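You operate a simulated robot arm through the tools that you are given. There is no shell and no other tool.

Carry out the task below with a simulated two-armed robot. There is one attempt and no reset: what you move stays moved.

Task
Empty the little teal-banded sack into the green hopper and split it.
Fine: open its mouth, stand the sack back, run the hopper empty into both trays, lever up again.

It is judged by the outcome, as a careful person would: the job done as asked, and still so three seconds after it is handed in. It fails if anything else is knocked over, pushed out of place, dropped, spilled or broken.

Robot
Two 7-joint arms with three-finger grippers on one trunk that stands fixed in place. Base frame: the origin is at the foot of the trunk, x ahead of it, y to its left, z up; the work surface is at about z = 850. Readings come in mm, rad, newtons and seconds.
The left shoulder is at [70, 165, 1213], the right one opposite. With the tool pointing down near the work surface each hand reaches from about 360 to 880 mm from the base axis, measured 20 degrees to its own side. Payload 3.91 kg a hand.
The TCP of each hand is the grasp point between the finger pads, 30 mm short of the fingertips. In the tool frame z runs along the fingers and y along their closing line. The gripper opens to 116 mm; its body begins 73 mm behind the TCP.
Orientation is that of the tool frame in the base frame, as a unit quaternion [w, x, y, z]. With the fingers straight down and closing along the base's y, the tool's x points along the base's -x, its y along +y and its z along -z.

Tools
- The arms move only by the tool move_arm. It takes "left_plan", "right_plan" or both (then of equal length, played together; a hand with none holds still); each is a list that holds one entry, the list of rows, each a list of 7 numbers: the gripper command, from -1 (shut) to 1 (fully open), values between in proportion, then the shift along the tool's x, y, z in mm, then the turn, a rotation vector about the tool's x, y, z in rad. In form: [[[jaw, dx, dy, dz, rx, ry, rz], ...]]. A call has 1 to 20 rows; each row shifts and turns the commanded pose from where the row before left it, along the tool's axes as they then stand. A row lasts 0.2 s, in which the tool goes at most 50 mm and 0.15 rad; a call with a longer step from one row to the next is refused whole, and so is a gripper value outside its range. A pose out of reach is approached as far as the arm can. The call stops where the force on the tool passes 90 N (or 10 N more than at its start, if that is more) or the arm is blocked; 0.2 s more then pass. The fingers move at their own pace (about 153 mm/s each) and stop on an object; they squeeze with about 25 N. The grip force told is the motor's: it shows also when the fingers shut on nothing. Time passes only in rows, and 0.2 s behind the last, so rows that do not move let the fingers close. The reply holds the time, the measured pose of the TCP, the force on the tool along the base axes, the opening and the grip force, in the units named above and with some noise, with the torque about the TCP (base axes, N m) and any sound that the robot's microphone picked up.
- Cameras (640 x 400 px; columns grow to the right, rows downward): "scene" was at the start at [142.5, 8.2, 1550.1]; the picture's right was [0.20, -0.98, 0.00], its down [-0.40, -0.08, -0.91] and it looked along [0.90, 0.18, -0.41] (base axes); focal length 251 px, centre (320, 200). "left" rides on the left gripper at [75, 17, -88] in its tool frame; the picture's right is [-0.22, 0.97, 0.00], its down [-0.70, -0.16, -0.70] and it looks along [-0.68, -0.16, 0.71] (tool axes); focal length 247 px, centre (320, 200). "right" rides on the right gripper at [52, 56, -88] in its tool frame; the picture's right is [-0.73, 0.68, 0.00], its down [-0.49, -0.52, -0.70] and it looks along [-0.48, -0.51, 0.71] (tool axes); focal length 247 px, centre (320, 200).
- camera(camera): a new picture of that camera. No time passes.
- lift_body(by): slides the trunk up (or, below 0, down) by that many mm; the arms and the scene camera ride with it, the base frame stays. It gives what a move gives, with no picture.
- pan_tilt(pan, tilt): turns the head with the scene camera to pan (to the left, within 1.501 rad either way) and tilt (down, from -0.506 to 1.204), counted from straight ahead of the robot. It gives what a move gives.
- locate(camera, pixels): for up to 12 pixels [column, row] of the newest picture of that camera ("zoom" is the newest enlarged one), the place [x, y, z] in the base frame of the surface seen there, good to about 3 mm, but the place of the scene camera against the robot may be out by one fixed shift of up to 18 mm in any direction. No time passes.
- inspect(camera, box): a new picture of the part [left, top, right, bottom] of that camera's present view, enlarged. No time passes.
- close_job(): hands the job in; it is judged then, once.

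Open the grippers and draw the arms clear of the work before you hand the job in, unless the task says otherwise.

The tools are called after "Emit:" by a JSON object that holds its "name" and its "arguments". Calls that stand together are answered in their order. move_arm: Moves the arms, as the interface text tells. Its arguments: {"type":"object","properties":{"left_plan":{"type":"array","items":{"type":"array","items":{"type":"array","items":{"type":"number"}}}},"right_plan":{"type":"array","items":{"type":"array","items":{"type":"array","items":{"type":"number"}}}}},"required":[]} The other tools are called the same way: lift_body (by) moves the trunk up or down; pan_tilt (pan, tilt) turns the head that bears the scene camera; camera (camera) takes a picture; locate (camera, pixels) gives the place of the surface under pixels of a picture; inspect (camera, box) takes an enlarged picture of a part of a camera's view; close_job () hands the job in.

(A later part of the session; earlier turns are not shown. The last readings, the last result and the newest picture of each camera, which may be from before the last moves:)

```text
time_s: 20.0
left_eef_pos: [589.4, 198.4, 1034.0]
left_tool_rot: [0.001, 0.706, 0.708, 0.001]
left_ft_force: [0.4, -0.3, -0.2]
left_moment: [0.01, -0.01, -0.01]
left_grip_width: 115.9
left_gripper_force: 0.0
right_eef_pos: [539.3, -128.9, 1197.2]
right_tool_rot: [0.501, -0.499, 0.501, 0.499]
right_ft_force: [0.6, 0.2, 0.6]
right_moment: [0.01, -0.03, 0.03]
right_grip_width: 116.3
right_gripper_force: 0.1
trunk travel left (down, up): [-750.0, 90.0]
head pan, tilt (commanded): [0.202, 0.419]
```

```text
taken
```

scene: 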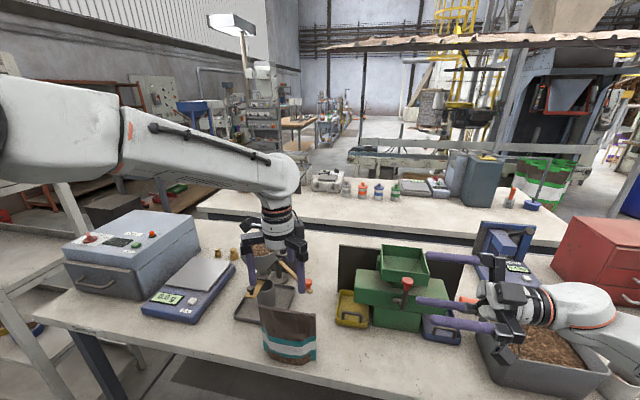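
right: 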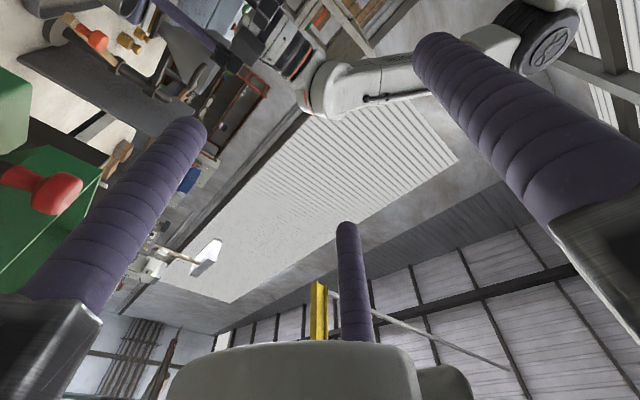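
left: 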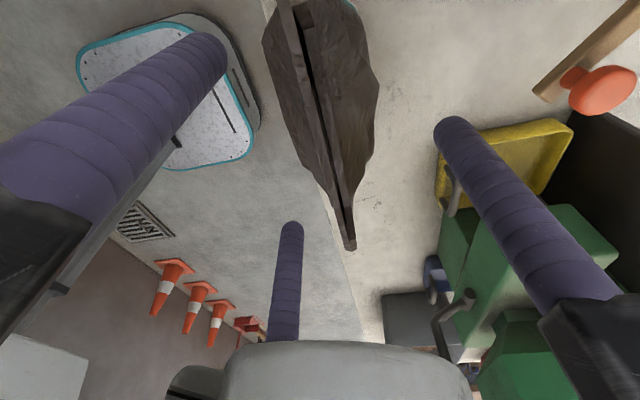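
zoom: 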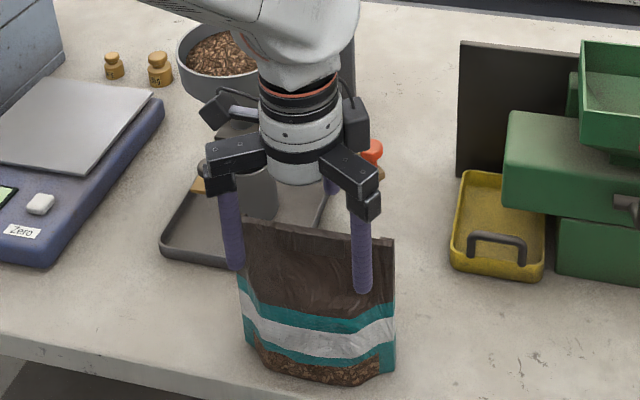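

The fingers stand astride the lip (pair in front, single finger behind). I nudge 1.5 mm towards the robot and close gently on the lip.

Emit:
{"name": "move_arm", "arguments": {"left_plan": [[[0, 0, -1.5, 1, 0, 0, 0], [-0.5, 0, 0, 0, 0, 0, 0], [-0.7, 0, 0, 0, 0, 0, 0]]]}}

Emit:
{"name": "inspect", "arguments": {"camera": "left", "box": [200, 0, 440, 150]}}

Emit:
{"name": "inspect", "arguments": {"camera": "scene", "box": [250, 280, 330, 330]}}

```text
time_s: 20.8
left_eef_pos: [588.1, 197.0, 1033.2]
left_tool_rot: [0.001, 0.706, 0.708, 0.001]
left_ft_force: [-0.2, -0.2, 0.6]
left_moment: [0.02, 0.01, -0.02]
left_grip_width: 17.3
left_gripper_force: 0.0
right_eef_pos: [539.2, -129.0, 1196.9]
right_tool_rot: [0.5, -0.5, 0.501, 0.5]
right_ft_force: [-0.1, -0.1, 0.0]
right_moment: [0.01, -0.01, 0.06]
right_grip_width: 116.2
right_gripper_force: 0.0
trunk travel left (down, up): [-750.0, 90.0]
head pan, tilt (commanded): [0.202, 0.419]
```

```text
2.67 times, centred on (320, 75) of left
```

zoom: 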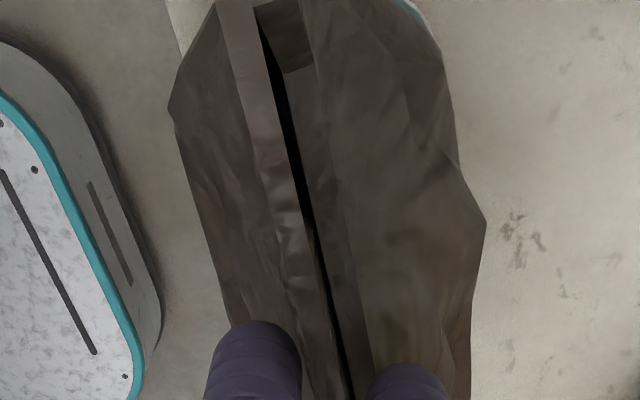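

```text
8.00 times, centred on (290, 305) of scene
```

zoom: 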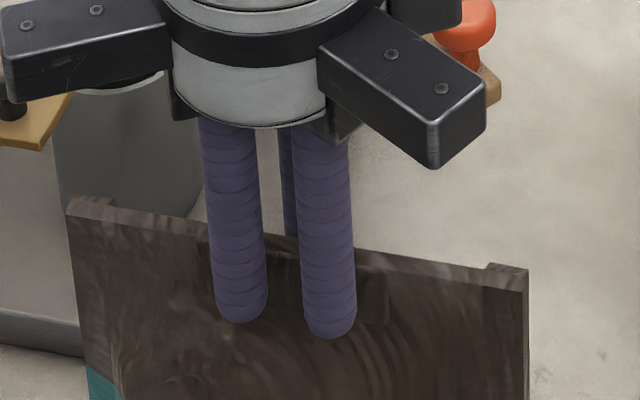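

Two fingers are in front of the lip over the patch and one behind. I now shut the gripper on it.

Emit:
{"name": "move_arm", "arguments": {"left_plan": [[[-0.8, 0, 0, 0, 0, 0, 0], [-0.9, 0, 0, 0, 0, 0, 0], [-1, 0, 0, 0, 0, 0, 0], [-1, 0, 0, 0, 0, 0, 0]]]}}

Emit:
{"name": "inspect", "arguments": {"camera": "left", "box": [200, 0, 440, 150]}}

Emit:
{"name": "inspect", "arguments": {"camera": "scene", "box": [250, 280, 330, 330]}}

```text
time_s: 21.8
left_eef_pos: [587.5, 197.2, 1031.8]
left_tool_rot: [0.0, 0.706, 0.708, 0.0]
left_ft_force: [-0.1, -0.6, 0.4]
left_moment: [0.05, -0.01, -0.02]
left_grip_width: 10.9
left_gripper_force: 24.9
right_eef_pos: [539.4, -129.5, 1196.8]
right_tool_rot: [0.5, -0.5, 0.5, 0.5]
right_ft_force: [-0.7, 1.1, 0.2]
right_moment: [-0.02, 0.0, 0.0]
right_grip_width: 115.9
right_gripper_force: 0.0
trunk travel left (down, up): [-750.0, 90.0]
head pan, tilt (commanded): [0.202, 0.419]
```

```text
2.67 times, centred on (320, 75) of left
```

zoom: 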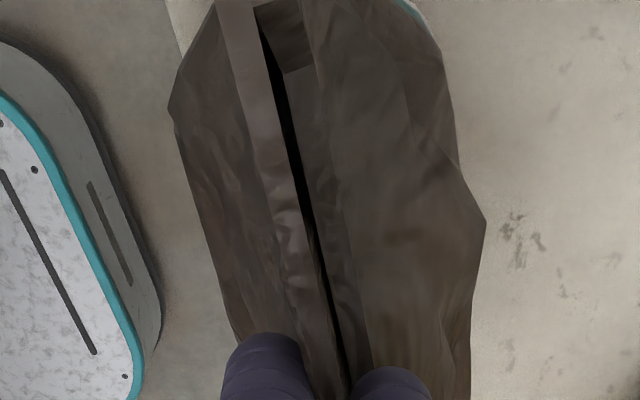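

```text
8.00 times, centred on (290, 305) of scene
```

zoom: 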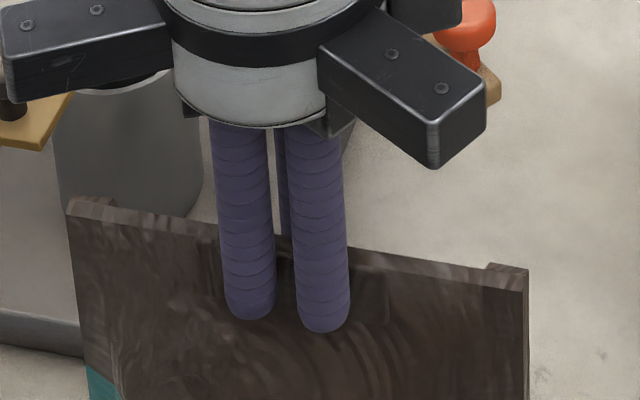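

Grip width 10.9 mm (9.2 when empty), so the lip is held. I test the hold by lifting just 6 mm and reading the force.

Emit:
{"name": "move_arm", "arguments": {"left_plan": [[[-1, 0, 0, -2, 0, 0, 0], [-1, 0, 0, -2, 0, 0, 0], [-1, 0, 0, -2, 0, 0, 0], [-1, 0, 0, 0, 0, 0, 0]]]}}

Emit:
{"name": "inspect", "arguments": {"camera": "scene", "box": [238, 280, 338, 370]}}

Emit:
{"name": "inspect", "arguments": {"camera": "left", "box": [200, 0, 440, 150]}}

```text
time_s: 22.8
left_eef_pos: [588.2, 197.8, 1039.6]
left_tool_rot: [0.0, 0.707, 0.708, 0.0]
left_ft_force: [-1.1, -0.5, -3.8]
left_moment: [-0.02, 0.03, 0.0]
left_grip_width: 10.6
left_gripper_force: 24.9
right_eef_pos: [540.5, -128.9, 1197.4]
right_tool_rot: [-0.5, 0.5, -0.499, -0.5]
right_ft_force: [-0.6, -0.5, -0.4]
right_moment: [-0.01, -0.01, 0.02]
right_grip_width: 116.1
right_gripper_force: 0.1
trunk travel left (down, up): [-750.0, 90.0]
head pan, tilt (commanded): [0.202, 0.419]
```

```text
4.44 times, centred on (288, 325) of scene
```

zoom: 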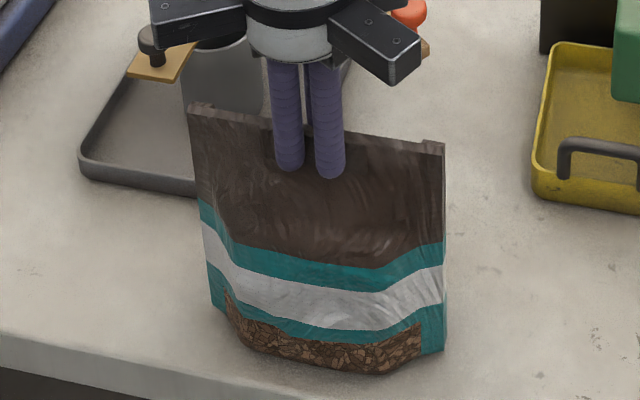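

```text
2.67 times, centred on (320, 75) of left
```

zoom: 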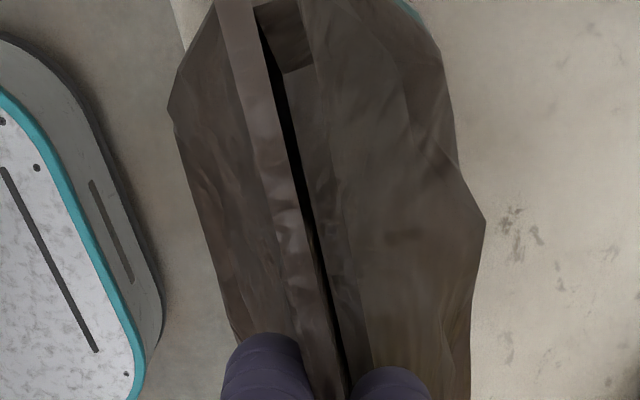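

The force reads −3.8 N and the sack moved with the hand, so it hangs securely from the lip (about 0.39 kg). I lift it slowly further and check again.

Emit:
{"name": "move_arm", "arguments": {"left_plan": [[[-1, 0, 0, -5, 0, 0, 0], [-1, 0, 0, -10, 0, 0, 0], [-1, 0, 0, -15, 0, 0, 0], [-1, 0, 0, -20, 0, 0, 0], [-1, 0, 0, -20, 0, 0, 0], [-1, 0, 0, -20, 0, 0, 0], [-1, 0, 0, -10, 0, 0, 0], [-1, 0, 0, 0, 0, 0, 0]]]}}

Emit:
{"name": "inspect", "arguments": {"camera": "scene", "box": [210, 220, 370, 370]}}

Emit:
{"name": "inspect", "arguments": {"camera": "left", "box": [200, 0, 440, 150]}}

```text
time_s: 24.6
left_eef_pos: [588.9, 197.8, 1138.7]
left_tool_rot: [0.001, 0.707, 0.708, 0.0]
left_ft_force: [-0.5, -0.1, -4.8]
left_moment: [0.01, 0.02, 0.01]
left_grip_width: 10.9
left_gripper_force: 24.6
right_eef_pos: [539.7, -128.8, 1197.7]
right_tool_rot: [0.5, -0.499, 0.501, 0.5]
right_ft_force: [-0.1, -0.2, -0.5]
right_moment: [-0.01, 0.02, 0.0]
right_grip_width: 116.1
right_gripper_force: 0.1
trunk travel left (down, up): [-750.0, 90.0]
head pan, tilt (commanded): [0.202, 0.419]
```

```text
2.67 times, centred on (290, 295) of scene
```

zoom: 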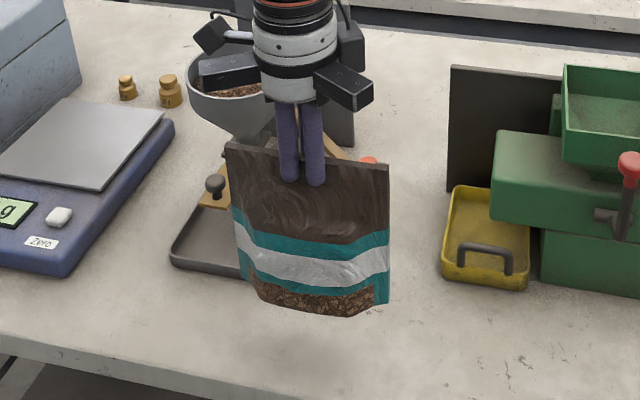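

```text
2.67 times, centred on (320, 75) of left
```

zoom: 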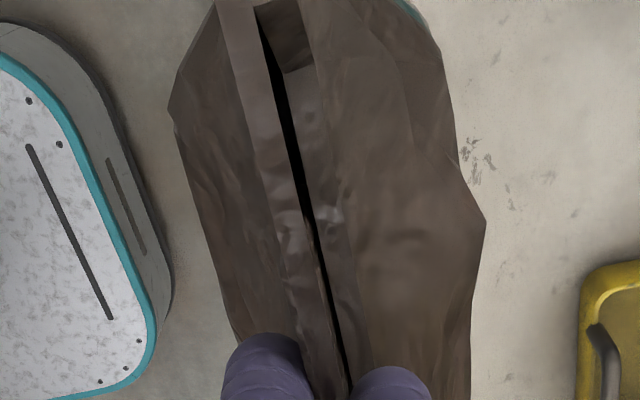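

The sack hangs steadily (force −4.8 N). I raise it to a free mid-air spot in front of the robot, at left TCP ≈ (515, 60, 1235), for the right hand to take it by the belly.

Emit:
{"name": "move_arm", "arguments": {"left_plan": [[[-1, 0, 0, -10, 0, 0, 0], [-1, 0, 0, -20, 0, 0, 0], [-1, 0, 0, -25, 0, 0, 0], [-1, 0, 0, -25, 0, 0, 0], [-1, 0, 0, -15, 0, 0, 0], [-1, -8, -4, 0, 0, 0, 0], [-1, -16, -9, 0, 0, 0, 0], [-1, -22, -12, 0, 0, 0, 0], [-1, -22, -12, 0, 0, 0, 0], [-1, -22, -12, 0, 0, 0, 0], [-1, -22, -12, 0, 0, 0, 0], [-1, -16, -9, 0, 0, 0, 0], [-1, -9, -4, 0, 0, 0, 0], [-1, 0, 0, 0, 0, 0, 0]]]}}

Emit:
{"name": "camera", "arguments": {"camera": "scene"}}

Emit:
{"name": "camera", "arguments": {"camera": "right"}}

```text
time_s: 27.6
left_eef_pos: [513.0, 60.6, 1233.0]
left_tool_rot: [0.0, 0.707, 0.707, 0.0]
left_ft_force: [0.2, 0.3, -4.7]
left_moment: [0.0, 0.03, -0.03]
left_grip_width: 11.0
left_gripper_force: 25.0
right_eef_pos: [540.3, -128.6, 1196.6]
right_tool_rot: [0.5, -0.5, 0.5, 0.5]
right_ft_force: [0.3, 0.8, -0.1]
right_moment: [0.01, 0.02, -0.02]
right_grip_width: 116.1
right_gripper_force: 0.0
trunk travel left (down, up): [-750.0, 90.0]
head pan, tilt (commanded): [0.202, 0.419]
```

```text
taken
```

scene: 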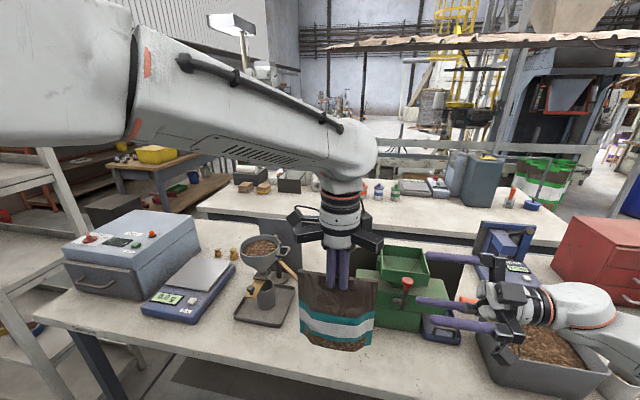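

```text
taken
```

right: 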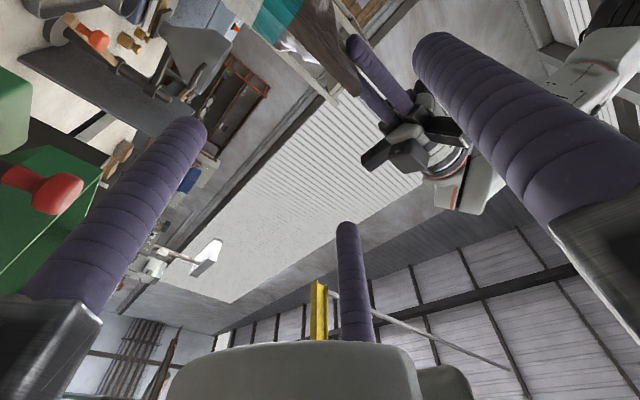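

I verify the hanging sack's pose (scene 300–375, 275–350) before the right hand closes in.

Emit:
{"name": "inspect", "arguments": {"camera": "scene", "box": [280, 250, 400, 360]}}

Emit:
{"name": "locate", "arguments": {"camera": "zoom", "pixels": [[200, 88], [460, 130], [320, 130], [320, 160], [320, 200], [320, 240], [320, 280], [320, 330], [400, 220], [240, 200], [190, 270], [455, 340]]}}

Emit:
{"name": "inspect", "arguments": {"camera": "right", "box": [230, 0, 420, 120]}}

```text
3.64 times, centred on (340, 305) of scene
```

zoom: 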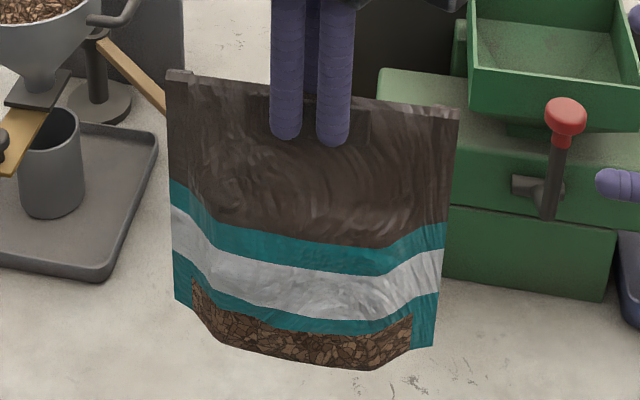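

```text
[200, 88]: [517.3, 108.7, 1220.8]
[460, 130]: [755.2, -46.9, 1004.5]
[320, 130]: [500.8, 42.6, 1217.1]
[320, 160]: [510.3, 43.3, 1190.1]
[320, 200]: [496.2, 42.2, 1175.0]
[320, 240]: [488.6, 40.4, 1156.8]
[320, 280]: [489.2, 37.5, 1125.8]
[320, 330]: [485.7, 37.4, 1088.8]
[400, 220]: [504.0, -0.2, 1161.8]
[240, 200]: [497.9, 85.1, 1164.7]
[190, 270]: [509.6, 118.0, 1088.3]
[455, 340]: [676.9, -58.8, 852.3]
```

```text
3.33 times, centred on (325, 60) of right
```

zoom: 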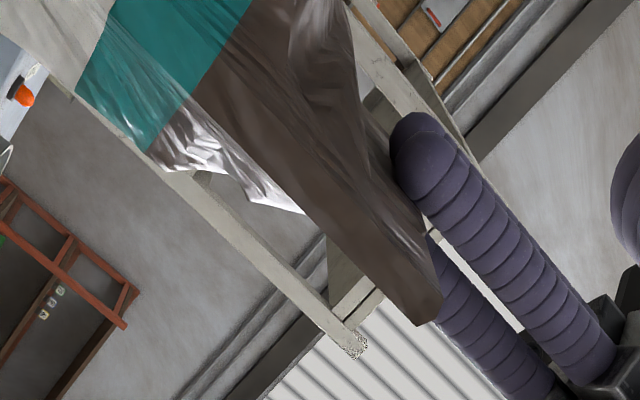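

The front belly is vertical at x≈489 (scene plus offset), as predicted. I lower the right hand to the belly height (z≈1112) and bring its fingertips up to the sack's right edge, then check alignment.

Emit:
{"name": "move_arm", "arguments": {"right_plan": [[[1, 20, 1, 0, 0, 0, 0], [1, 25, 1, 0, 0, 0, 0], [1, 25, 1.5, 0, 0, 0, 0], [1, 15, 0, 0, 0, 0, 0], [1, 0, 0, 20, 0, 0, 0], [1, 0, 0, 20, 0, 0, 0], [1, 0, 0, 15, 0, 0, 0], [1, 0, 0, 10, 0, 0, 0], [1, 0, 0, 0, 0, 0, 0]]]}}

Emit:
{"name": "camera", "arguments": {"camera": "right"}}

Emit:
{"name": "inspect", "arguments": {"camera": "scene", "box": [300, 250, 480, 370]}}

Emit:
{"name": "camera", "arguments": {"camera": "left"}}

```text
time_s: 29.6
left_eef_pos: [512.1, 60.3, 1233.3]
left_tool_rot: [0.001, 0.706, 0.708, 0.001]
left_ft_force: [-0.2, -0.2, -4.5]
left_moment: [-0.01, 0.04, -0.02]
left_grip_width: 11.1
left_gripper_force: 24.5
right_eef_pos: [532.8, -61.5, 1112.2]
right_tool_rot: [0.5, -0.5, 0.5, 0.5]
right_ft_force: [0.0, -0.1, -0.2]
right_moment: [0.03, -0.01, -0.01]
right_grip_width: 116.1
right_gripper_force: 0.0
trunk travel left (down, up): [-750.0, 90.0]
head pan, tilt (commanded): [0.202, 0.419]
```

```text
taken
```

right: 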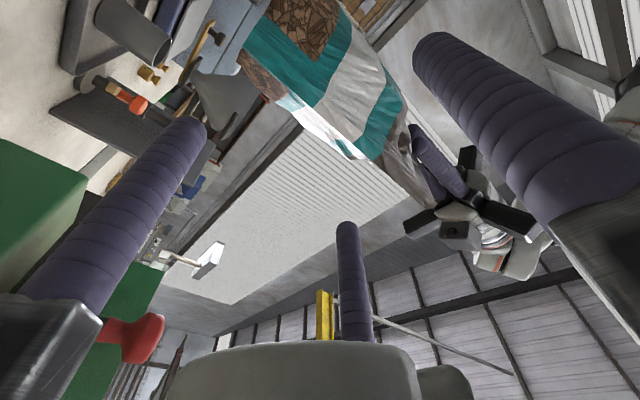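

```text
3.33 times, centred on (390, 310) of scene
```

zoom: 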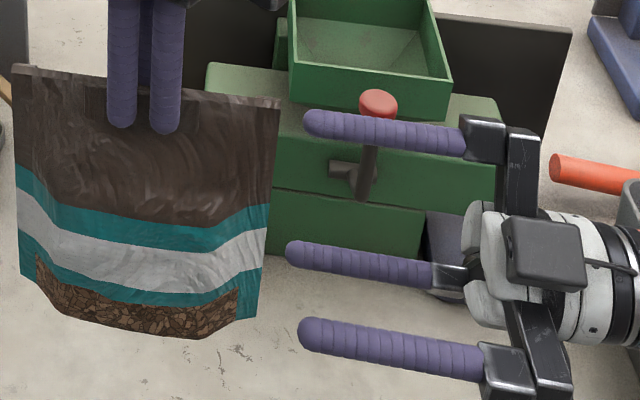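

```text
taken
```

left: 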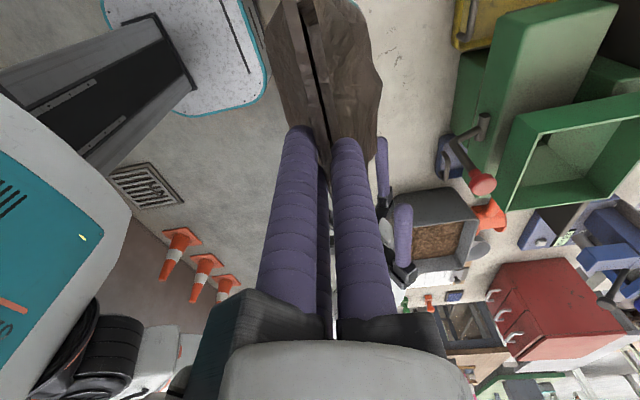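

Clear of the sack so far; TCP x reads 532.8, so I shift 3.5 mm forward and slide the open fingers along the belly to TCP y≈48.

Emit:
{"name": "move_arm", "arguments": {"right_plan": [[[1, 0, -3.5, 0, 0, 0, 0], [1, 0, 0, 12, 0, 0, 0], [1, 0, 0, 18, 0, 0, 0], [1, 0, 0, 20, 0, 0, 0], [1, 0, 0, 0, 0, 0, 0]]]}}

Emit:
{"name": "camera", "arguments": {"camera": "right"}}

Emit:
{"name": "camera", "arguments": {"camera": "left"}}

Emit:
{"name": "inspect", "arguments": {"camera": "scene", "box": [280, 250, 460, 370]}}

```text
time_s: 30.8
left_eef_pos: [511.9, 61.8, 1233.8]
left_tool_rot: [0.001, 0.706, 0.708, 0.0]
left_ft_force: [0.0, -0.2, -4.5]
left_moment: [-0.03, 0.07, -0.03]
left_grip_width: 10.9
left_gripper_force: 25.1
right_eef_pos: [537.7, -13.9, 1113.5]
right_tool_rot: [0.5, -0.5, 0.5, 0.5]
right_ft_force: [-0.4, -0.3, 0.1]
right_moment: [0.0, 0.04, 0.03]
right_grip_width: 116.0
right_gripper_force: 0.0
trunk travel left (down, up): [-750.0, 90.0]
head pan, tilt (commanded): [0.202, 0.419]
```

```text
taken
```

right: 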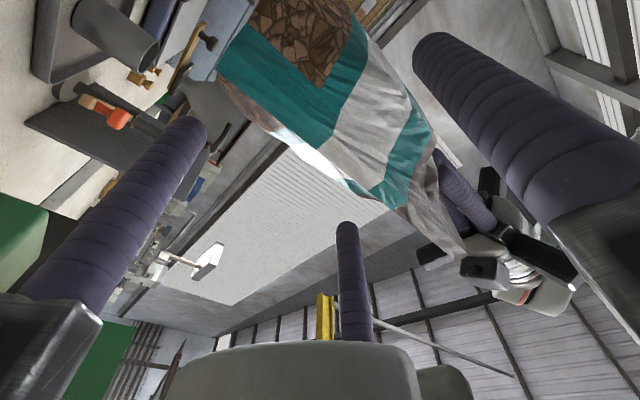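

```text
taken
```

left: 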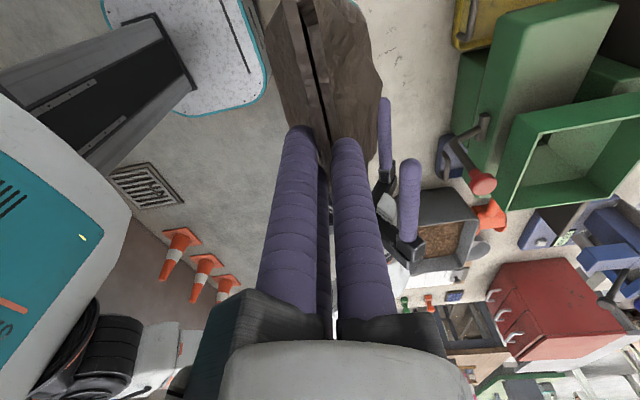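

```text
3.33 times, centred on (370, 310) of scene
```

zoom: 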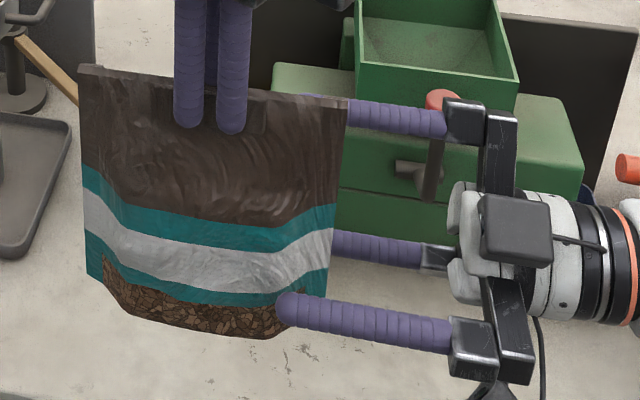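

The single finger is in front of the belly and the pair behind, all clear. I push in the remaining ~62 mm.

Emit:
{"name": "move_arm", "arguments": {"right_plan": [[[1, 0, 0, 18, 0, 0, 0], [1, 0, 0, 20, 0, 0, 0], [1, 0, 0, 14, 0, 0, 0], [1, 0, 0, 9, 0, 0, 0], [1, 0, 0, 0, 0, 0, 0]]]}}

Emit:
{"name": "camera", "arguments": {"camera": "right"}}

Emit:
{"name": "inspect", "arguments": {"camera": "scene", "box": [280, 250, 460, 370]}}

Emit:
{"name": "inspect", "arguments": {"camera": "left", "box": [220, 0, 460, 200]}}

```text
time_s: 32.0
left_eef_pos: [514.3, 60.3, 1233.8]
left_tool_rot: [0.001, 0.706, 0.708, 0.0]
left_ft_force: [0.0, 0.2, -3.9]
left_moment: [-0.01, -0.02, -0.03]
left_grip_width: 10.8
left_gripper_force: 25.0
right_eef_pos: [536.6, 46.2, 1113.3]
right_tool_rot: [-0.5, 0.5, -0.499, -0.5]
right_ft_force: [0.1, -0.3, 0.5]
right_moment: [0.02, 0.04, 0.0]
right_grip_width: 116.0
right_gripper_force: 0.0
trunk travel left (down, up): [-750.0, 90.0]
head pan, tilt (commanded): [0.202, 0.419]
```

```text
taken
```

right: 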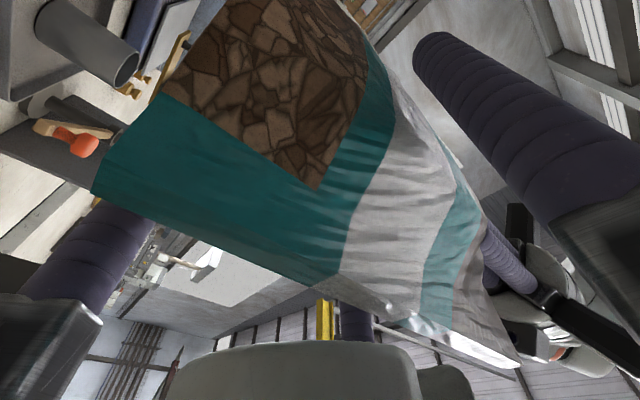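

```text
3.33 times, centred on (370, 310) of scene
```

zoom: 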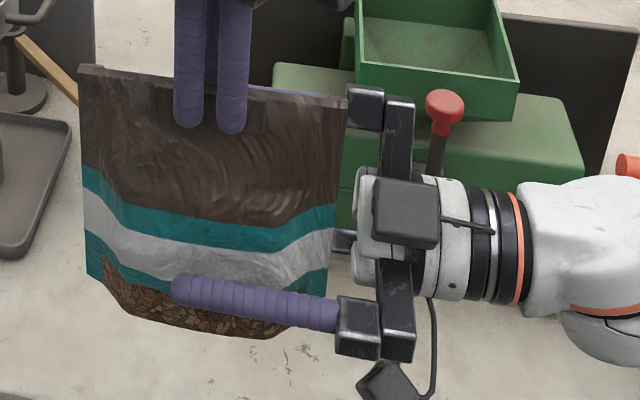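

```text
2.00 times, centred on (340, 100) of left
```

zoom: 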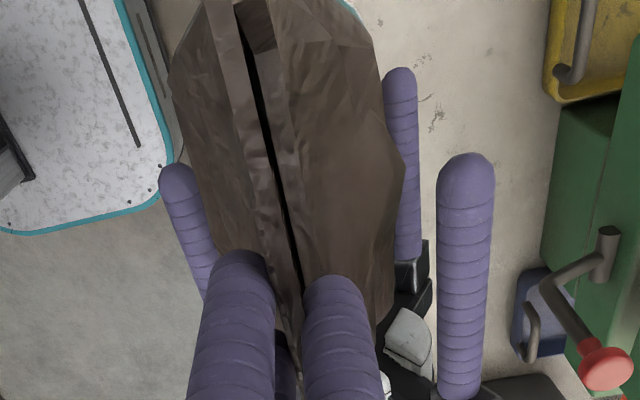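

The right fingers straddle the belly well. I close slowly in steps, watching forces on both hands.

Emit:
{"name": "move_arm", "arguments": {"right_plan": [[[0.85, 0, 0, 0, 0, 0, 0], [0.75, 0, 0, 0, 0, 0, 0], [0.7, 0, 0, 0, 0, 0, 0]]]}}

Emit:
{"name": "inspect", "arguments": {"camera": "left", "box": [220, 0, 460, 200]}}

```text
time_s: 32.8
left_eef_pos: [512.1, 60.5, 1233.0]
left_tool_rot: [0.0, 0.707, 0.708, -0.001]
left_ft_force: [-0.1, 0.1, -5.6]
left_moment: [-0.02, 0.05, 0.0]
left_grip_width: 11.0
left_gripper_force: 25.2
right_eef_pos: [537.6, 46.6, 1114.3]
right_tool_rot: [0.501, -0.5, 0.5, 0.5]
right_ft_force: [0.6, 0.0, 0.0]
right_moment: [-0.01, 0.01, 0.0]
right_grip_width: 98.6
right_gripper_force: 0.1
trunk travel left (down, up): [-750.0, 90.0]
head pan, tilt (commanded): [0.202, 0.419]
```

```text
2.00 times, centred on (340, 100) of left
```

zoom: 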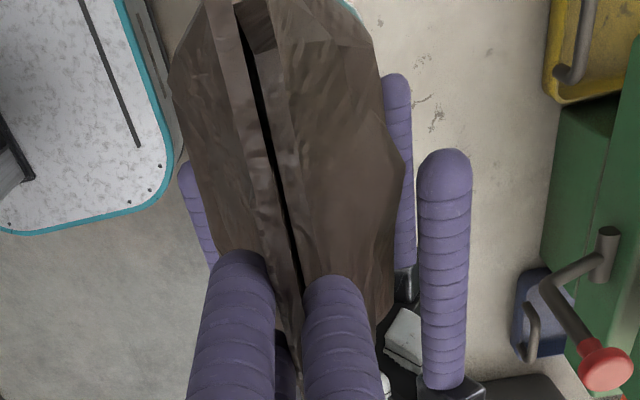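

No contact yet at width 98.6. I continue to close in small steps.

Emit:
{"name": "move_arm", "arguments": {"right_plan": [[[0.65, 0, 0, 0, 0, 0, 0], [0.6, 0, 0, 0, 0, 0, 0], [0.55, 0, 0, 0, 0, 0, 0]]]}}

Emit:
{"name": "move_arm", "arguments": {"right_plan": [[[0.5, 0, 0, 0, 0, 0, 0], [0.45, 0, 0, 0, 0, 0, 0], [0.4, 0, 0, 0, 0, 0, 0]]]}}

Emit:
{"name": "inspect", "arguments": {"camera": "left", "box": [220, 0, 460, 200]}}

Emit:
{"name": "inspect", "arguments": {"camera": "scene", "box": [280, 250, 460, 370]}}

```text
time_s: 33.6
left_eef_pos: [512.3, 60.6, 1233.0]
left_tool_rot: [0.001, 0.706, 0.708, 0.0]
left_ft_force: [0.7, 1.0, -4.0]
left_moment: [-0.01, -0.03, -0.02]
left_grip_width: 11.0
left_gripper_force: 24.7
right_eef_pos: [537.4, 46.0, 1112.6]
right_tool_rot: [0.501, -0.5, 0.5, 0.499]
right_ft_force: [-0.3, 0.1, -0.7]
right_moment: [0.03, -0.04, 0.02]
right_grip_width: 90.2
right_gripper_force: 0.1
trunk travel left (down, up): [-750.0, 90.0]
head pan, tilt (commanded): [0.202, 0.419]
```

```text
time_s: 34.4
left_eef_pos: [512.2, 61.5, 1232.8]
left_tool_rot: [0.0, 0.706, 0.708, 0.001]
left_ft_force: [0.6, -0.4, -4.0]
left_moment: [0.03, 0.05, 0.0]
left_grip_width: 11.2
left_gripper_force: 24.3
right_eef_pos: [538.0, 46.9, 1113.7]
right_tool_rot: [0.501, -0.5, 0.499, 0.5]
right_ft_force: [0.2, 0.1, -0.3]
right_moment: [0.0, 0.03, 0.08]
right_grip_width: 87.9
right_gripper_force: 25.3
trunk travel left (down, up): [-750.0, 90.0]
head pan, tilt (commanded): [0.202, 0.419]
```

```text
2.00 times, centred on (340, 100) of left
```

zoom: 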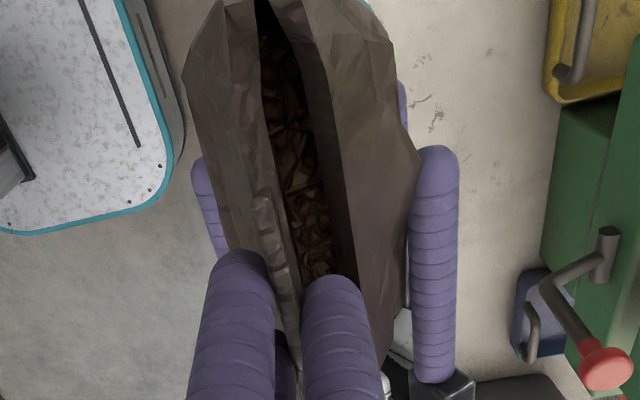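

```text
3.33 times, centred on (370, 310) of scene
```

zoom: 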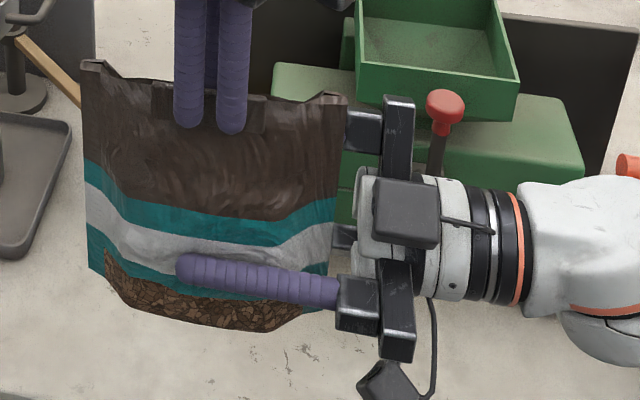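

The mouth has gaped open as the belly was squeezed: the beans are visible inside (left zoom 250–330, 0–290). I look closer, and let a little time pass to see if it is stable.

Emit:
{"name": "move_arm", "arguments": {"right_plan": [[[0.3, 0, 0, 0, 0, 0, 0], [0.3, 0, 0, 0, 0, 0, 0]]]}}

Emit:
{"name": "inspect", "arguments": {"camera": "left", "box": [270, 0, 400, 100]}}

Emit:
{"name": "inspect", "arguments": {"camera": "scene", "box": [295, 260, 385, 320]}}

```text
time_s: 35.0
left_eef_pos: [512.7, 60.5, 1233.3]
left_tool_rot: [0.0, 0.707, 0.707, 0.0]
left_ft_force: [0.1, -0.7, -3.8]
left_moment: [-0.01, 0.04, -0.05]
left_grip_width: 11.1
left_gripper_force: 24.8
right_eef_pos: [538.0, 44.1, 1111.8]
right_tool_rot: [0.5, -0.5, 0.5, 0.5]
right_ft_force: [-0.1, 1.0, 0.9]
right_moment: [-0.04, -0.01, 0.03]
right_grip_width: 87.7
right_gripper_force: 24.6
trunk travel left (down, up): [-750.0, 90.0]
head pan, tilt (commanded): [0.202, 0.419]
```

```text
4.00 times, centred on (335, 50) of left
```

zoom: 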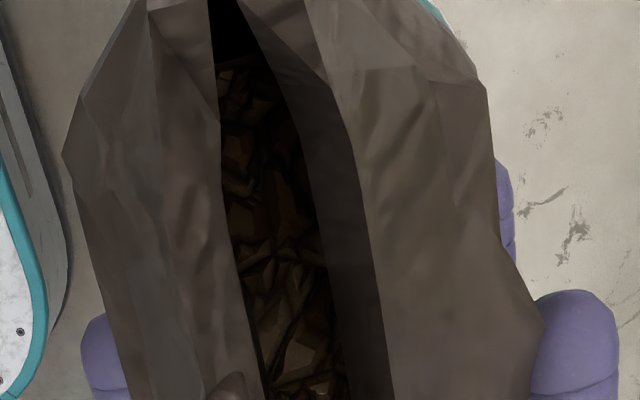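

```text
6.67 times, centred on (340, 290) of scene
```

zoom: 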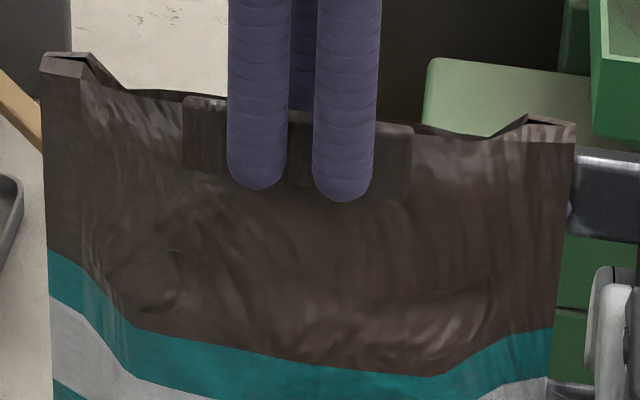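

The mouth is open while both hands hold. Before letting go with the left, I shift the weight to the right hand by raising it 2 mm and read the forces.

Emit:
{"name": "move_arm", "arguments": {"right_plan": [[[-0.5, -1, 0, 0, 0, 0, 0], [-1, -1, 0, 0, 0, 0, 0], [-1, 0, 0, 0, 0, 0, 0]]]}}

Emit:
{"name": "inspect", "arguments": {"camera": "scene", "box": [280, 250, 460, 370]}}

Emit:
{"name": "inspect", "arguments": {"camera": "left", "box": [220, 0, 460, 200]}}

```text
time_s: 35.8
left_eef_pos: [512.7, 61.6, 1235.2]
left_tool_rot: [0.0, 0.706, 0.708, 0.0]
left_ft_force: [-0.3, 4.0, 7.9]
left_moment: [-0.27, 0.01, -0.04]
left_grip_width: 10.8
left_gripper_force: 25.0
right_eef_pos: [537.3, 45.7, 1113.8]
right_tool_rot: [0.5, -0.499, 0.502, 0.499]
right_ft_force: [1.0, -3.8, -8.1]
right_moment: [0.58, -0.2, 0.12]
right_grip_width: 87.9
right_gripper_force: 25.0
trunk travel left (down, up): [-750.0, 90.0]
head pan, tilt (commanded): [0.202, 0.419]
```

```text
3.33 times, centred on (370, 310) of scene
```

zoom: 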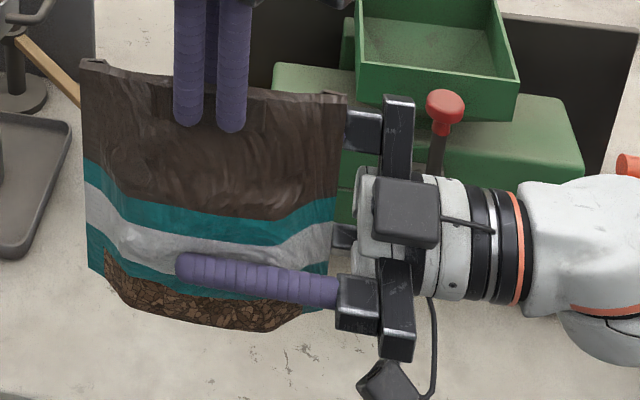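

```text
2.00 times, centred on (340, 100) of left
```

zoom: 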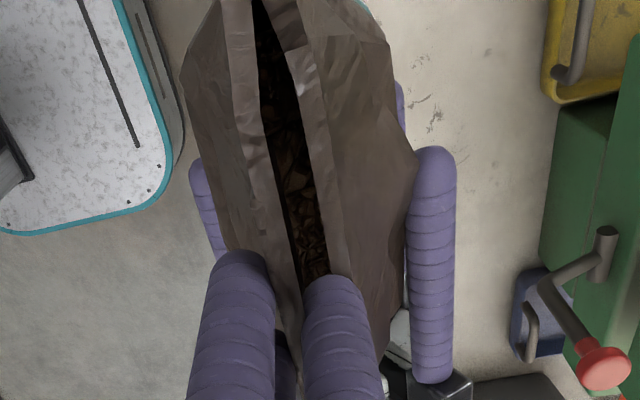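

The right grip carries 8 N without slipping, but the mouth has narrowed a little as the lip is now pressed down. I take 1.2 mm back to relieve that, then look again.

Emit:
{"name": "move_arm", "arguments": {"right_plan": [[[-1, 1.2, 0, 0, 0, 0, 0], [-1, 0, 0, 0, 0, 0, 0]]]}}

Emit:
{"name": "inspect", "arguments": {"camera": "left", "box": [220, 0, 460, 200]}}

Emit:
{"name": "inspect", "arguments": {"camera": "scene", "box": [295, 260, 385, 320]}}

```text
time_s: 36.4
left_eef_pos: [512.1, 60.3, 1235.2]
left_tool_rot: [-0.001, 0.706, 0.708, 0.0]
left_ft_force: [-0.9, 9.9, 8.6]
left_moment: [0.2, -0.01, -0.02]
left_grip_width: 10.9
left_gripper_force: 25.1
right_eef_pos: [536.7, 45.4, 1113.8]
right_tool_rot: [-0.499, 0.5, -0.5, -0.5]
right_ft_force: [0.0, -9.4, -7.6]
right_moment: [0.75, -0.16, 0.22]
right_grip_width: 87.9
right_gripper_force: 24.8
trunk travel left (down, up): [-750.0, 90.0]
head pan, tilt (commanded): [0.202, 0.419]
```

```text
2.00 times, centred on (340, 100) of left
```

zoom: 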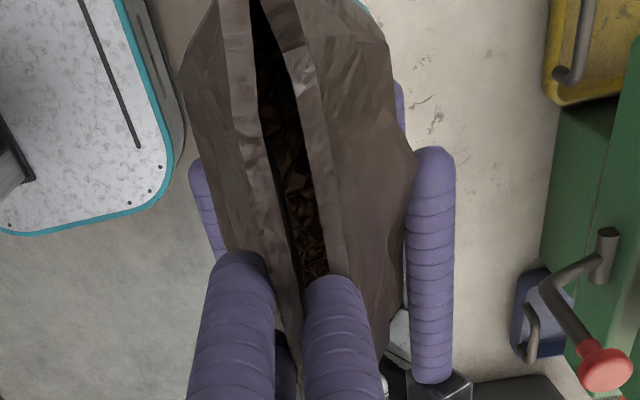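

```text
6.67 times, centred on (340, 290) of scene
```

zoom: 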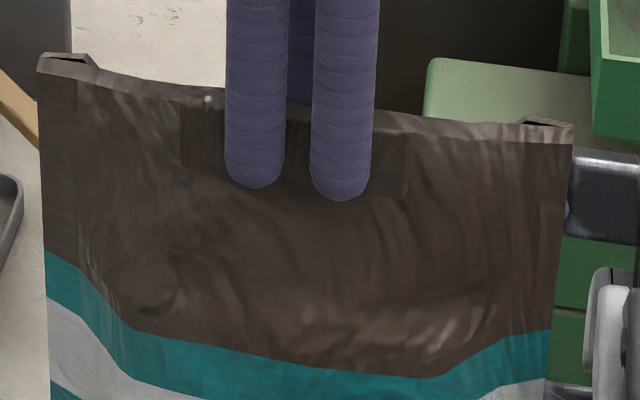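

The opening seems to follow the lip's position relative to the body. I try drawing the lip outward (towards the robot, −x) by 9 mm with the left hand while the right holds, and watch.

Emit:
{"name": "move_arm", "arguments": {"left_plan": [[[-1, 0, -3, 0, 0, 0, 0], [-1, 0, -3, 0, 0, 0, 0], [-1, 0, -3, 0, 0, 0, 0], [-1, 0, 0, 0, 0, 0, 0]]]}}

Emit:
{"name": "inspect", "arguments": {"camera": "left", "box": [220, 0, 460, 200]}}

Emit:
{"name": "inspect", "arguments": {"camera": "scene", "box": [280, 250, 460, 370]}}

```text
time_s: 37.4
left_eef_pos: [504.1, 61.4, 1233.6]
left_tool_rot: [0.0, 0.707, 0.707, 0.001]
left_ft_force: [0.5, 15.5, 8.8]
left_moment: [1.01, -0.07, 0.03]
left_grip_width: 10.9
left_gripper_force: 24.9
right_eef_pos: [535.9, 46.1, 1114.1]
right_tool_rot: [0.499, -0.5, 0.5, 0.5]
right_ft_force: [-0.8, -16.2, -7.5]
right_moment: [0.6, -0.36, 0.51]
right_grip_width: 87.7
right_gripper_force: 25.0
trunk travel left (down, up): [-750.0, 90.0]
head pan, tilt (commanded): [0.202, 0.419]
```

```text
2.00 times, centred on (340, 100) of left
```

zoom: 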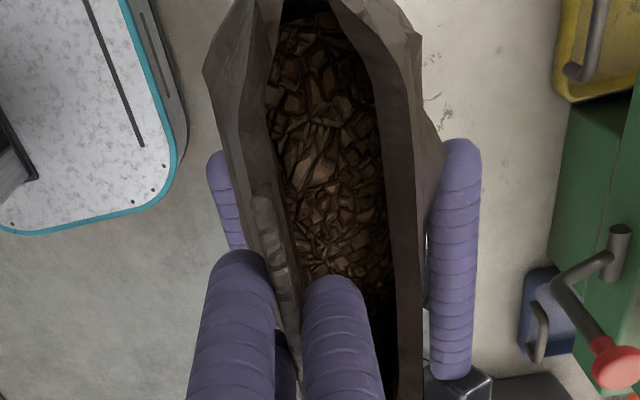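

```text
3.33 times, centred on (370, 310) of scene
```

zoom: 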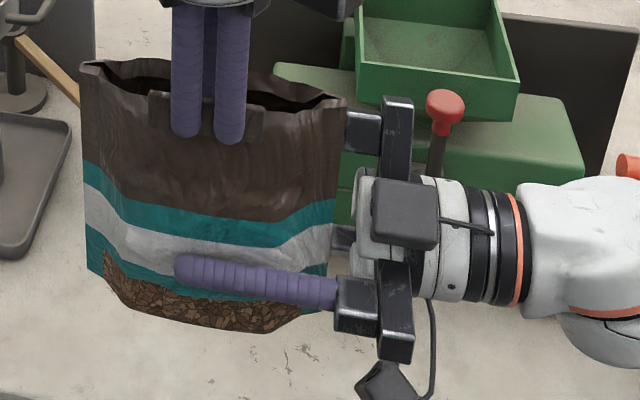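

Pulling the lip outward opens the mouth wide and the beans show clearly. The hands press against each other in y (15 N), so I relieve that slightly (+y, up) while drawing the lip 9 mm further.

Emit:
{"name": "move_arm", "arguments": {"left_plan": [[[-1, 1, -3, -0.7, 0, 0, 0], [-1, 1, -3, -0.7, 0, 0, 0], [-1, 0.5, -3, -0.4, 0, 0, 0], [-1, 0, 0, 0, 0, 0, 0]]]}}

Emit:
{"name": "inspect", "arguments": {"camera": "left", "box": [220, 0, 460, 200]}}

Emit:
{"name": "inspect", "arguments": {"camera": "scene", "box": [280, 250, 460, 370]}}

```text
time_s: 38.4
left_eef_pos: [494.7, 61.2, 1234.8]
left_tool_rot: [0.001, 0.707, 0.707, -0.001]
left_ft_force: [0.3, -8.9, -2.5]
left_moment: [-0.12, 0.02, -0.02]
left_grip_width: 10.9
left_gripper_force: 24.7
right_eef_pos: [536.3, 46.5, 1113.5]
right_tool_rot: [0.5, -0.5, 0.5, 0.5]
right_ft_force: [-1.0, 8.7, 1.0]
right_moment: [-1.0, -0.04, -0.33]
right_grip_width: 87.6
right_gripper_force: 25.3
trunk travel left (down, up): [-750.0, 90.0]
head pan, tilt (commanded): [0.202, 0.419]
```

```text
2.00 times, centred on (340, 100) of left
```

zoom: 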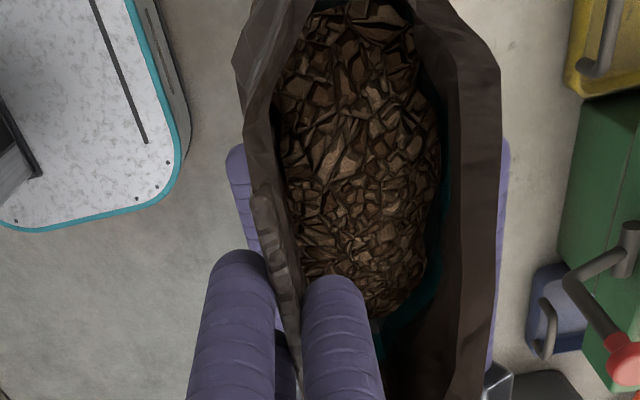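

```text
3.33 times, centred on (370, 310) of scene
```

zoom: 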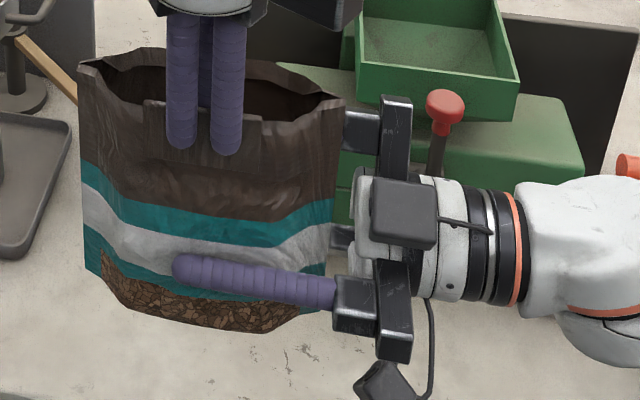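

The mouth is now wide open with no resistance in x. I relieve the y force (−0.9 mm) and draw a last 5 mm to see whether it meets its stop.

Emit:
{"name": "move_arm", "arguments": {"left_plan": [[[-1, -0.9, -2.5, 0, 0, 0, 0], [-1, 0, -2.5, 0, 0, 0, 0], [-1, 0, 0, 0, 0, 0, 0]]]}}

Emit:
{"name": "inspect", "arguments": {"camera": "left", "box": [220, 0, 460, 200]}}

Emit:
{"name": "inspect", "arguments": {"camera": "scene", "box": [280, 250, 460, 370]}}

```text
time_s: 39.2
left_eef_pos: [489.8, 60.7, 1234.3]
left_tool_rot: [0.001, 0.707, 0.707, 0.0]
left_ft_force: [1.8, -15.4, -11.8]
left_moment: [-0.9, 0.01, -0.08]
left_grip_width: 11.2
left_gripper_force: 25.4
right_eef_pos: [536.5, 46.3, 1114.1]
right_tool_rot: [0.5, -0.499, 0.5, 0.5]
right_ft_force: [-1.8, 15.0, 6.8]
right_moment: [-0.8, 0.26, -0.6]
right_grip_width: 87.7
right_gripper_force: 24.7
trunk travel left (down, up): [-750.0, 90.0]
head pan, tilt (commanded): [0.202, 0.419]
```

```text
2.00 times, centred on (340, 100) of left
```

zoom: 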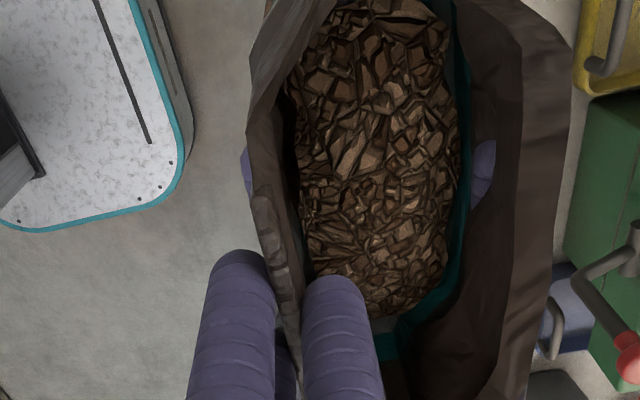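

```text
3.33 times, centred on (370, 310) of scene
```

zoom: 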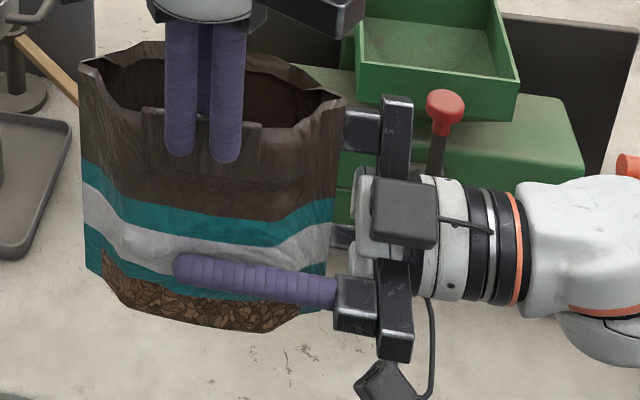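

The mouth is open very wide now and a small resistance (1.8 N) begins, so I stop pulling. I open the left gripper a little to see whether the mouth stays open and the right hand carries the sack.

Emit:
{"name": "move_arm", "arguments": {"left_plan": [[[-0.7, 0, 0, 0, 0, 0, 0], [-0.55, 0, 0, 0, 0, 0, 0]]]}}

Emit:
{"name": "inspect", "arguments": {"camera": "left", "box": [220, 0, 460, 200]}}

Emit:
{"name": "inspect", "arguments": {"camera": "scene", "box": [280, 250, 460, 370]}}

```text
time_s: 39.8
left_eef_pos: [490.1, 61.6, 1234.4]
left_tool_rot: [0.001, 0.707, 0.708, 0.0]
left_ft_force: [0.2, 0.6, 0.1]
left_moment: [0.03, 0.01, 0.01]
left_grip_width: 26.2
left_gripper_force: 0.1
right_eef_pos: [537.1, 46.0, 1114.1]
right_tool_rot: [0.5, -0.5, 0.501, 0.5]
right_ft_force: [0.0, -1.0, 0.2]
right_moment: [-0.05, -0.02, 0.0]
right_grip_width: 87.8
right_gripper_force: 25.2
trunk travel left (down, up): [-750.0, 90.0]
head pan, tilt (commanded): [0.202, 0.419]
```

```text
2.00 times, centred on (340, 100) of left
```

zoom: 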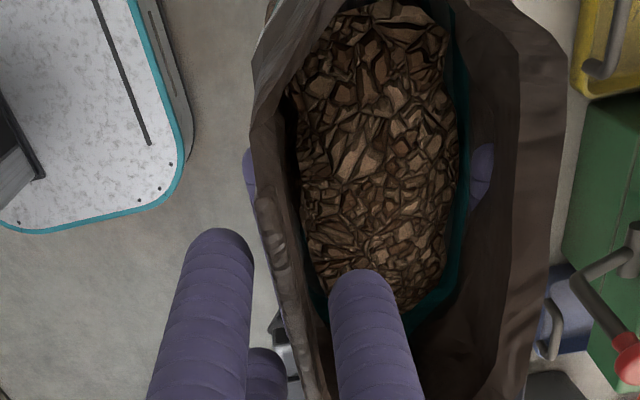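

```text
3.33 times, centred on (370, 310) of scene
```

zoom: 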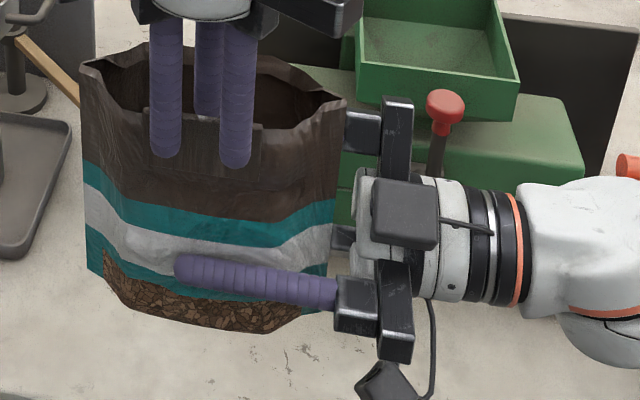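

The mouth stays open with the lip released. I wait a moment to confirm the right hand really carries the sack (its force reads ~0).

Emit:
{"name": "move_arm", "arguments": {"right_plan": [[[-1, 0, 0, 0, 0, 0, 0], [-1, 0, 0, 0, 0, 0, 0], [-1, 0, 0, 0, 0, 0, 0]]]}}

Emit:
{"name": "inspect", "arguments": {"camera": "scene", "box": [280, 250, 460, 370]}}

```text
time_s: 40.6
left_eef_pos: [490.3, 62.3, 1235.0]
left_tool_rot: [0.0, 0.706, 0.708, 0.001]
left_ft_force: [-0.9, -0.3, 0.7]
left_moment: [-0.04, 0.03, -0.03]
left_grip_width: 26.3
left_gripper_force: 0.0
right_eef_pos: [536.7, 46.5, 1114.1]
right_tool_rot: [-0.5, 0.5, -0.499, -0.5]
right_ft_force: [0.4, 0.8, -0.2]
right_moment: [-0.1, -0.04, -0.01]
right_grip_width: 87.7
right_gripper_force: 24.2
trunk travel left (down, up): [-750.0, 90.0]
head pan, tilt (commanded): [0.202, 0.419]
```

```text
3.33 times, centred on (370, 310) of scene
```

zoom: 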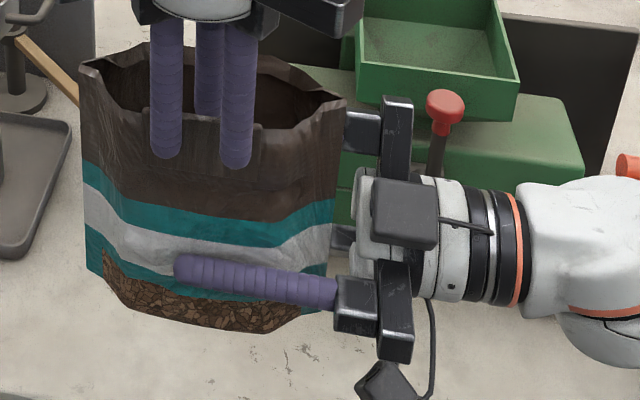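

The sack is steady in the right hand with its mouth open. I withdraw the left hand straight up, then look at the mouth from above.

Emit:
{"name": "move_arm", "arguments": {"left_plan": [[[-0.55, 0, 0, -15, 0, 0, 0], [-0.55, 0, 0, -25, 0, 0, 0], [-0.55, 0, 0, -35, 0, 0, 0], [-0.55, 0, 0, -35, 0, 0, 0], [-0.55, 20, 0, -20, 0, 0, 0], [-0.55, 30, 0, 0, 0, 0, 0], [-0.55, 30, 0, 0, 0, 0, 0]]]}}

Emit:
{"name": "camera", "arguments": {"camera": "left"}}

Emit:
{"name": "camera", "arguments": {"camera": "scene"}}

```text
time_s: 42.2
left_eef_pos: [490.3, 145.4, 1363.9]
left_tool_rot: [0.001, 0.707, 0.707, 0.0]
left_ft_force: [-0.3, 0.8, -0.4]
left_moment: [-0.07, -0.02, -0.01]
left_grip_width: 26.4
left_gripper_force: 0.0
right_eef_pos: [536.5, 48.4, 1114.2]
right_tool_rot: [-0.5, 0.5, -0.5, -0.5]
right_ft_force: [0.7, -0.4, -0.3]
right_moment: [-0.07, -0.05, -0.02]
right_grip_width: 87.5
right_gripper_force: 25.0
trunk travel left (down, up): [-750.0, 90.0]
head pan, tilt (commanded): [0.202, 0.419]
```

```text
taken
```

left: 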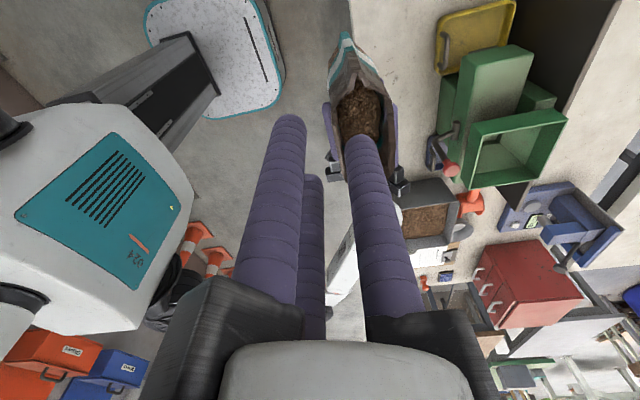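

```text
taken
```

scene: 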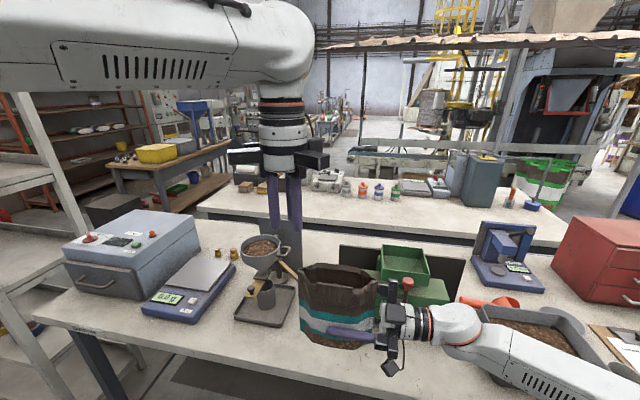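

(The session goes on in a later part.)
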